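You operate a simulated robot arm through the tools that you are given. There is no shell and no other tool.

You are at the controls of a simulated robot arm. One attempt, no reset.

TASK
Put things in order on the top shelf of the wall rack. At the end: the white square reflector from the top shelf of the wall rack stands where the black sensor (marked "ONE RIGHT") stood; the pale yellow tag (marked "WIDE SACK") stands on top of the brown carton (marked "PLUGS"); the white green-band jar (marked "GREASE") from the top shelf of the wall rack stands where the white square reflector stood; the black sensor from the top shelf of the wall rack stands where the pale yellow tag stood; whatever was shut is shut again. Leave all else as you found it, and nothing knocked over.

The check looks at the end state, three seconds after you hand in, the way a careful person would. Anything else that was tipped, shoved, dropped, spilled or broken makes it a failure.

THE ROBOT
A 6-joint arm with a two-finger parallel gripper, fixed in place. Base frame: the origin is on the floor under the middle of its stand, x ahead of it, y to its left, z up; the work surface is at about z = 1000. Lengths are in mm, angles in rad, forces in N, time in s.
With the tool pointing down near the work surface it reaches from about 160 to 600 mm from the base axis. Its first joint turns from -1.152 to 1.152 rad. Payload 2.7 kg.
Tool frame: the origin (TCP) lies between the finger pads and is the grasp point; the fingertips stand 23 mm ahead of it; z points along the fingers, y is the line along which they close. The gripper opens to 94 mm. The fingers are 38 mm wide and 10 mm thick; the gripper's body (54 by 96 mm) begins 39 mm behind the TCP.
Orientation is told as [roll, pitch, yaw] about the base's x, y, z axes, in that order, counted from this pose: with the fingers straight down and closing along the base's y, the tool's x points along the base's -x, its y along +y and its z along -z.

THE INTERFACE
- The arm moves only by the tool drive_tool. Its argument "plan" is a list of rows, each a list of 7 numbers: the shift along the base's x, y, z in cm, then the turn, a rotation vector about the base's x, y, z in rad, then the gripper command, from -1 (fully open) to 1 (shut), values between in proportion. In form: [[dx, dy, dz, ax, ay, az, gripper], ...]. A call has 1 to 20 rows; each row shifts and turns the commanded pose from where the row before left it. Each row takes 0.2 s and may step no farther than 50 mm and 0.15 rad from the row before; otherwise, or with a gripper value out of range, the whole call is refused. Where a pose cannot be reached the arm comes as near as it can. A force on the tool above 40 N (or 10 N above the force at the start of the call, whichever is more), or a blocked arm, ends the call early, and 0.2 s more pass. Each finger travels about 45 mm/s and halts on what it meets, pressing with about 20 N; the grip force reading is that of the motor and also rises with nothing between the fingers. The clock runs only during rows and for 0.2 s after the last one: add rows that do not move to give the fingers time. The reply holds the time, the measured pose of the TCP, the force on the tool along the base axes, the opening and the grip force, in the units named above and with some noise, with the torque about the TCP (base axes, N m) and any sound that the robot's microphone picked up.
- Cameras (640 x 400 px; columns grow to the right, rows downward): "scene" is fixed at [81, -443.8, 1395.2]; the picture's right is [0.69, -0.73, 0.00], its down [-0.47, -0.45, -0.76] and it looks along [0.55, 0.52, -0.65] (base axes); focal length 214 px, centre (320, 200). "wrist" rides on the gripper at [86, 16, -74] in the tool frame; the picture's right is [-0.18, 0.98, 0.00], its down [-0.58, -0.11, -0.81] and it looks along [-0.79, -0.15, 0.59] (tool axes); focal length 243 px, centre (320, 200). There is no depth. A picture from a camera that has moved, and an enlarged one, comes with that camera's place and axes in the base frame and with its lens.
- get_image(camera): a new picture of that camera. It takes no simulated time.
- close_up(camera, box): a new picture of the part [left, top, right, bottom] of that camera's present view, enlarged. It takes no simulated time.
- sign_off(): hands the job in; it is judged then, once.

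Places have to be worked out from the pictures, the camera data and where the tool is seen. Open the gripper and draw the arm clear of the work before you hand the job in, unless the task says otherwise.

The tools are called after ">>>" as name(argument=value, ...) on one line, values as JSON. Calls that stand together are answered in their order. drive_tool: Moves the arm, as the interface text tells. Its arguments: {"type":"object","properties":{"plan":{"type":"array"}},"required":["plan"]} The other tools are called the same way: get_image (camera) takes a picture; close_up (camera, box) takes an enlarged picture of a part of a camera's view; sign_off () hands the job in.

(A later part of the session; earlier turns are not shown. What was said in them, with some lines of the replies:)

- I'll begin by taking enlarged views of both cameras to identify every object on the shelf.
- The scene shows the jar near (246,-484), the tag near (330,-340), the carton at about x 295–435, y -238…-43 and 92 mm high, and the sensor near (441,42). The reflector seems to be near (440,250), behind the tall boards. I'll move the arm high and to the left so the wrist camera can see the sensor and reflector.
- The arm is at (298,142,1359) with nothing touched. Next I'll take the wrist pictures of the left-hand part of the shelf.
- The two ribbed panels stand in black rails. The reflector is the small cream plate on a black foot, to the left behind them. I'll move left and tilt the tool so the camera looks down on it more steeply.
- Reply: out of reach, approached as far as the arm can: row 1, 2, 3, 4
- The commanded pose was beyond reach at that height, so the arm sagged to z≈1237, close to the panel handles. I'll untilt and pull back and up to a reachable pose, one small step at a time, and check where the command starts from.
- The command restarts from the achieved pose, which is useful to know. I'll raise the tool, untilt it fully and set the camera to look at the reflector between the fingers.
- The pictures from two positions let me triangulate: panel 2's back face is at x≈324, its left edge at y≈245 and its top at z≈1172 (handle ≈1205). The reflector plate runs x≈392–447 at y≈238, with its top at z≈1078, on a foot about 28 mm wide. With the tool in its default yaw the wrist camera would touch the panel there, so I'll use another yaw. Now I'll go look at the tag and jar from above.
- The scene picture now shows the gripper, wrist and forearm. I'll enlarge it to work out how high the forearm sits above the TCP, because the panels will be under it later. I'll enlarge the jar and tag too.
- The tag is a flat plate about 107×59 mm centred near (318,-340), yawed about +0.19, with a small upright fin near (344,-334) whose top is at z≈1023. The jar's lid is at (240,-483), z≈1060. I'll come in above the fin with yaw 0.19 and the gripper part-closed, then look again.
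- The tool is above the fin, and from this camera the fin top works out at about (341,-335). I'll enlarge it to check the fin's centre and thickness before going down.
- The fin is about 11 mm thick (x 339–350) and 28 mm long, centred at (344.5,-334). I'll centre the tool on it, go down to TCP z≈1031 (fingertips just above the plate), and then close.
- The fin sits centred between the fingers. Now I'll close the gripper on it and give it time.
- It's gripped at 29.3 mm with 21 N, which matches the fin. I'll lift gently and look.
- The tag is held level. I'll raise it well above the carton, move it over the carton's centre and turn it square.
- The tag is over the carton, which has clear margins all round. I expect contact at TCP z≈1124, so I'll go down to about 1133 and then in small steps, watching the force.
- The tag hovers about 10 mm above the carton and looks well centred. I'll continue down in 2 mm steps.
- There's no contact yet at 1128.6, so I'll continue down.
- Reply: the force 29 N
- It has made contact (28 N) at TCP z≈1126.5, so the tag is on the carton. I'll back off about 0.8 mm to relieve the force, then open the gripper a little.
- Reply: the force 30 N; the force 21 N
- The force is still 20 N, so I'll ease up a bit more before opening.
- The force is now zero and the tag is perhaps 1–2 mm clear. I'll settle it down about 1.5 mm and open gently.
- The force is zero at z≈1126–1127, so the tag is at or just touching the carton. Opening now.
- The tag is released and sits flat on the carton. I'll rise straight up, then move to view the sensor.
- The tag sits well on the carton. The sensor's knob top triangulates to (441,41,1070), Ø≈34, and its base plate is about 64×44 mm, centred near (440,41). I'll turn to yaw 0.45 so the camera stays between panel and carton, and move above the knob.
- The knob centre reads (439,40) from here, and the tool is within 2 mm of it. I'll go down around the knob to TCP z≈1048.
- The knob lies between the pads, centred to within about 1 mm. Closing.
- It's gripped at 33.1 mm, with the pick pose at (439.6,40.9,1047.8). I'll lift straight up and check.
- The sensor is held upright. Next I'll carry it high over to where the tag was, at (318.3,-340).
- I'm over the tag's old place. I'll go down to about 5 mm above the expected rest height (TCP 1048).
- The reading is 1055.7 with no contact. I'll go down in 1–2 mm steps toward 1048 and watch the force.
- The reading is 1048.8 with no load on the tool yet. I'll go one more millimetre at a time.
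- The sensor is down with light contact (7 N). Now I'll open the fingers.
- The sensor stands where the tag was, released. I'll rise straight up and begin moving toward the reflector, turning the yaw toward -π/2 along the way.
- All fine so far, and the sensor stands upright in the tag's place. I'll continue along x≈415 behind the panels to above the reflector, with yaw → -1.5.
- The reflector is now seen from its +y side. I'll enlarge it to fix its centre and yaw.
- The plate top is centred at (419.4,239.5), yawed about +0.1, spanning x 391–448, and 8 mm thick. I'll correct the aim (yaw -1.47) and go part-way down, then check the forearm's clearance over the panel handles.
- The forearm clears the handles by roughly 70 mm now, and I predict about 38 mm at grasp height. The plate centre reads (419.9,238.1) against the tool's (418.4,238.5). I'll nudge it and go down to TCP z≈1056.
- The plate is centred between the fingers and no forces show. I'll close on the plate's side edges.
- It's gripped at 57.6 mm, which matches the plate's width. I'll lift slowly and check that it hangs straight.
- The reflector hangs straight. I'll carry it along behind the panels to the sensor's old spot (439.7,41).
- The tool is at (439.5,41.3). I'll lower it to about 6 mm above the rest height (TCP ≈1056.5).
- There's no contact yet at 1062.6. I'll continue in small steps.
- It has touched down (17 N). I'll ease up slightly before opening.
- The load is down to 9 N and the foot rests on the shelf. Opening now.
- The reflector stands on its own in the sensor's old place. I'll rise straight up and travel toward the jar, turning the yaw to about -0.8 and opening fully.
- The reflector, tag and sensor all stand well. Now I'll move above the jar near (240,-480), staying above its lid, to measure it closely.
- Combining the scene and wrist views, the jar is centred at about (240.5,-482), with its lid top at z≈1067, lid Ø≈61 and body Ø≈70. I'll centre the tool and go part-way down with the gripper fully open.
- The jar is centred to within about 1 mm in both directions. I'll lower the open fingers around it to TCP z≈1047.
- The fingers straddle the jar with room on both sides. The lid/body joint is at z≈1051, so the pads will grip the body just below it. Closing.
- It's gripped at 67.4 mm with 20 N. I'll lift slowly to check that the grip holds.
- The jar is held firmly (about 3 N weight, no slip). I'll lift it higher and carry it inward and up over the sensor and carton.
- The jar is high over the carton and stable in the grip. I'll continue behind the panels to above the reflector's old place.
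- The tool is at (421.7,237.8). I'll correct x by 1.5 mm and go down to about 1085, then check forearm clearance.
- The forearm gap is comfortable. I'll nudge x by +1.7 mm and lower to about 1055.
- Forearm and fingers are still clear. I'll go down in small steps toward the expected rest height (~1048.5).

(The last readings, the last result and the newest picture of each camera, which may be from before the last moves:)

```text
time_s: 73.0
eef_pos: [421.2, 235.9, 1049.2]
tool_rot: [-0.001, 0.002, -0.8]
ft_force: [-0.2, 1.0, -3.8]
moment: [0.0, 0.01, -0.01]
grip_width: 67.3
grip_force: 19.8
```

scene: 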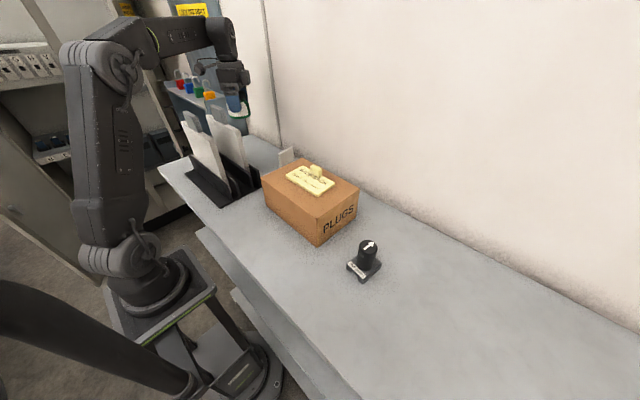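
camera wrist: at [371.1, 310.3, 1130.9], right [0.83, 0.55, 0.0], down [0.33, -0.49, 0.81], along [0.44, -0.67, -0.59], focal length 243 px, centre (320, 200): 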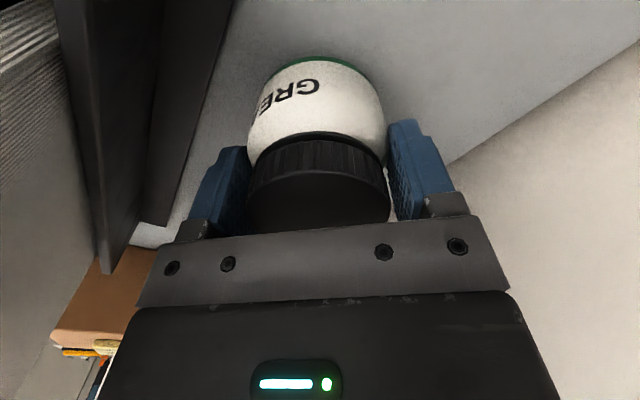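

It's still carrying the jar's weight (-3.8 N), so there's no contact yet. I'll lower another 1 mm.

>>> drive_tool(plan=[[0, 0, -0.1, 0, 0, 0, 1], [0, 0, 0, 0, 0, 0, 1]])

```text
time_s: 73.6
eef_pos: [421.3, 236.8, 1048.9]
tool_rot: [0.0, -0.001, -0.8]
ft_force: [-0.5, -2.7, 3.7]
moment: [-0.1, 0.13, 0.05]
grip_width: 67.3
grip_force: 19.9
```

It has touched down lightly (about 7 N). I'll open the fingers evenly to about 87 mm.

>>> drive_tool(plan=[[0, 0, 0, 0, 0, 0, -0.5], [0, 0, 0, 0, 0, 0, -0.7], [0, 0, 0, 0, 0, 0, -0.85], [0, 0, 0, 0, 0, 0, -0.85]])

>>> get_image(camera="wrist")

>>> close_up(camera="scene", box=[120, 40, 300, 200])

```text
time_s: 74.6
eef_pos: [422.2, 237.0, 1048.1]
tool_rot: [-0.001, 0.0, -0.801]
ft_force: [0.4, -0.7, -0.6]
moment: [-0.01, 0.03, 0.02]
grip_width: 86.7
grip_force: 0.1
```

```text
taken
camera wrist: at [371.8, 310.5, 1122.6], right [0.83, 0.55, 0.0], down [0.33, -0.49, 0.81], along [0.44, -0.67, -0.59], focal length 243 px, centre (320, 200)
```

wrist: 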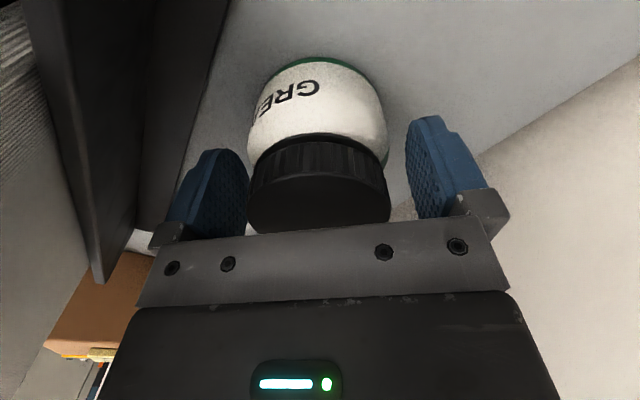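

```text
2.50 times, centred on (210, 120) of scene
camera zoom: at [81.0, -443.8, 1395.2], right [0.69, -0.73, 0.0], down [-0.47, -0.45, -0.76], along [0.55, 0.52, -0.65], focal length 536 px, centre (595, 400)
```

zoom: 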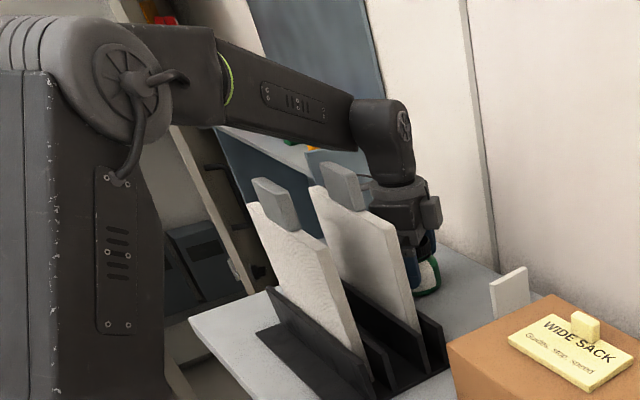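

The jar is released and upright, centred between the open fingers. I'll rise straight up slowly.

>>> drive_tool(plan=[[0, 0, 1, 0, 0, 0, -0.85], [0, 0, 2, 0, 0, 0, -0.85], [0, 0, 3, 0, 0, 0, -0.85], [0, 0, 4, 0, 0, 0, -0.85], [0, 0, 3, 0, 0, 0, -0.85], [0, 0, 0, 0, 0, 0, -0.85]])

>>> get_image(camera="wrist")

>>> get_image(camera="scene")

```text
time_s: 76.0
eef_pos: [423.4, 233.9, 1179.2]
tool_rot: [-0.001, 0.001, -0.801]
ft_force: [0.8, 0.1, -0.5]
moment: [0.03, -0.03, -0.04]
grip_width: 86.8
grip_force: 0.1
```

```text
taken
camera wrist: at [373.6, 308.1, 1253.9], right [0.83, 0.55, 0.0], down [0.33, -0.49, 0.81], along [0.44, -0.67, -0.59], focal length 243 px, centre (320, 200)
```

wrist: 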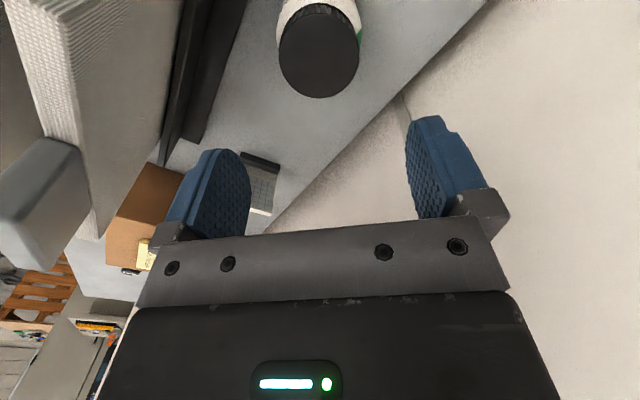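

```text
taken
```

scene: 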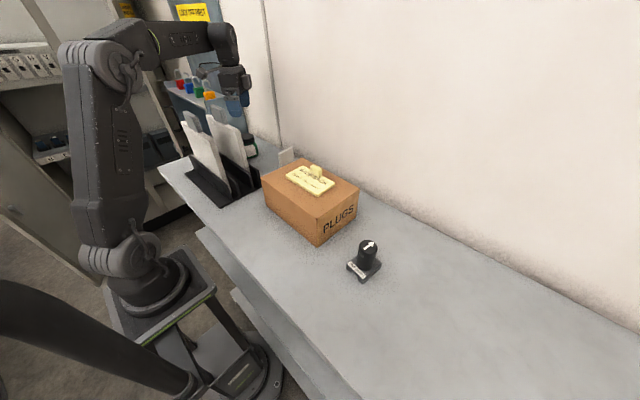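

The jar stands upright in the reflector's place. I'll withdraw the arm along the back, up and away to roughly its starting pose, and open fully.

>>> drive_tool(plan=[[0, 0, 2.5, 0, 0, 0, -0.85], [0, 0, 2.5, 0, 0, 0, -0.85], [0, -4.5, 0, 0, 0, 0.1, -1], [0, -4.5, 0, 0, 0, 0.1, -1], [0, -4.5, 0, 0, 0, 0.1, -1], [0, -4.5, 0, 0, 0, 0.1, -1], [0, -4.5, 0, 0, 0, 0.1, -1], [-1.6, -3, 1.6, 0, 0, 0.1, -1], [-1.6, -3, 1.6, 0, 0, 0.1, -1], [-1.6, -3, 1.6, 0, 0, 0.1, -1], [-1.6, -2, 1.6, 0, 0, 0, -1], [-1.6, -2, 1.6, 0, 0, 0, -1], [0, 0, 0, 0, 0, 0, -1]])

>>> get_image(camera="scene")

>>> close_up(camera="scene", box=[150, 90, 370, 240])

>>> get_image(camera="wrist")

```text
time_s: 78.8
eef_pos: [341.4, -117.1, 1310.7]
tool_rot: [0.001, 0.001, 0.0]
ft_force: [-0.1, 0.2, 0.2]
moment: [0.0, -0.01, -0.02]
grip_width: 94.0
grip_force: 0.0
```

```text
taken
```

scene: 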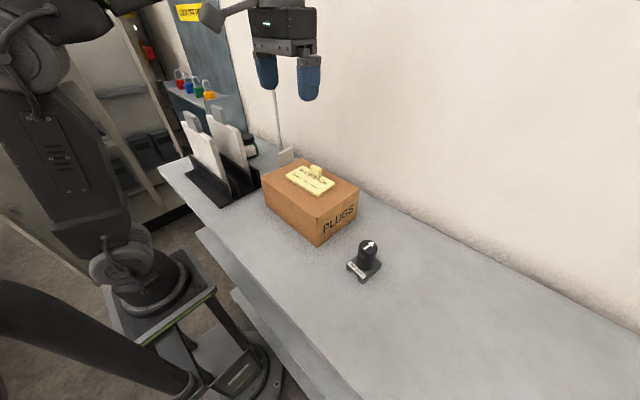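

```text
2.67 times, centred on (260, 165) of scene
camera zoom: at [81.0, -443.8, 1395.2], right [0.69, -0.73, 0.0], down [-0.47, -0.45, -0.76], along [0.55, 0.52, -0.65], focal length 572 px, centre (480, 293)
```

zoom: 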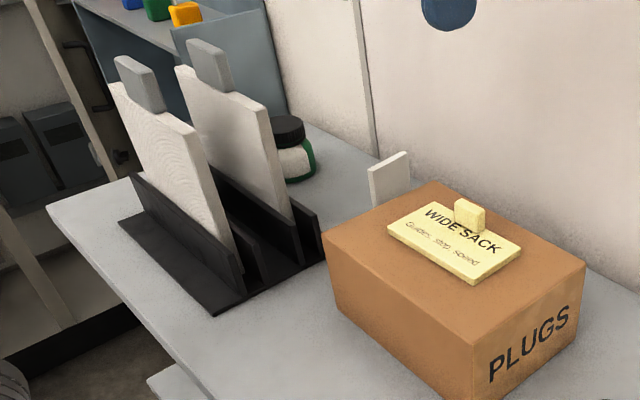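

```text
taken
camera wrist: at [254.0, -101.2, 1384.3], right [0.18, 0.98, 0.0], down [0.58, -0.11, 0.81], along [0.79, -0.15, -0.59], focal length 243 px, centre (320, 200)
```

wrist: 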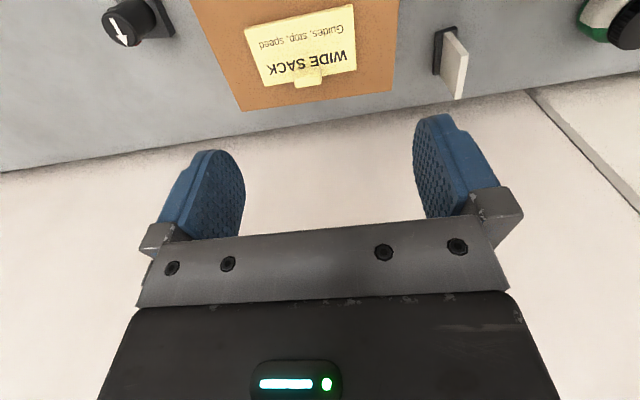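

All four items stand upright in their target places. The panels and carton appear unmoved against the first pictures, nothing was opened, and the arm is back near its starting pose with the gripper open. Handing in.

>>> sign_off()

```text
The job is handed in.
```

I moved all four items to their places on the top shelf and handed the job in. I have not seen the result of the check.

| Item | Now stands | Placed at (x, y, mm) |
|---|---|---|
| Pale yellow tag ("WIDE SACK") | On top of the brown carton ("PLUGS"), roughly centred | carton top |
| Black sensor ("ONE RIGHT") | Where the tag stood | (318, -340) |
| White square reflector | Where the sensor stood | (440, 41) |
| White green-band jar ("GREASE") | Where the reflector stood | (421, 237) |

- **Placement:** These positions come from the tool readings and camera pictures, good to a few millimetres. I turned the tag square to the carton. The sensor and reflector kept the way they faced.
- **Everything else:** In the last pictures all four items are upright. The carton and the tall panels look unmoved compared with the first pictures. Nothing was opened, so nothing needed shutting.
- **Arm:** It is back near its starting pose with the gripper fully open.
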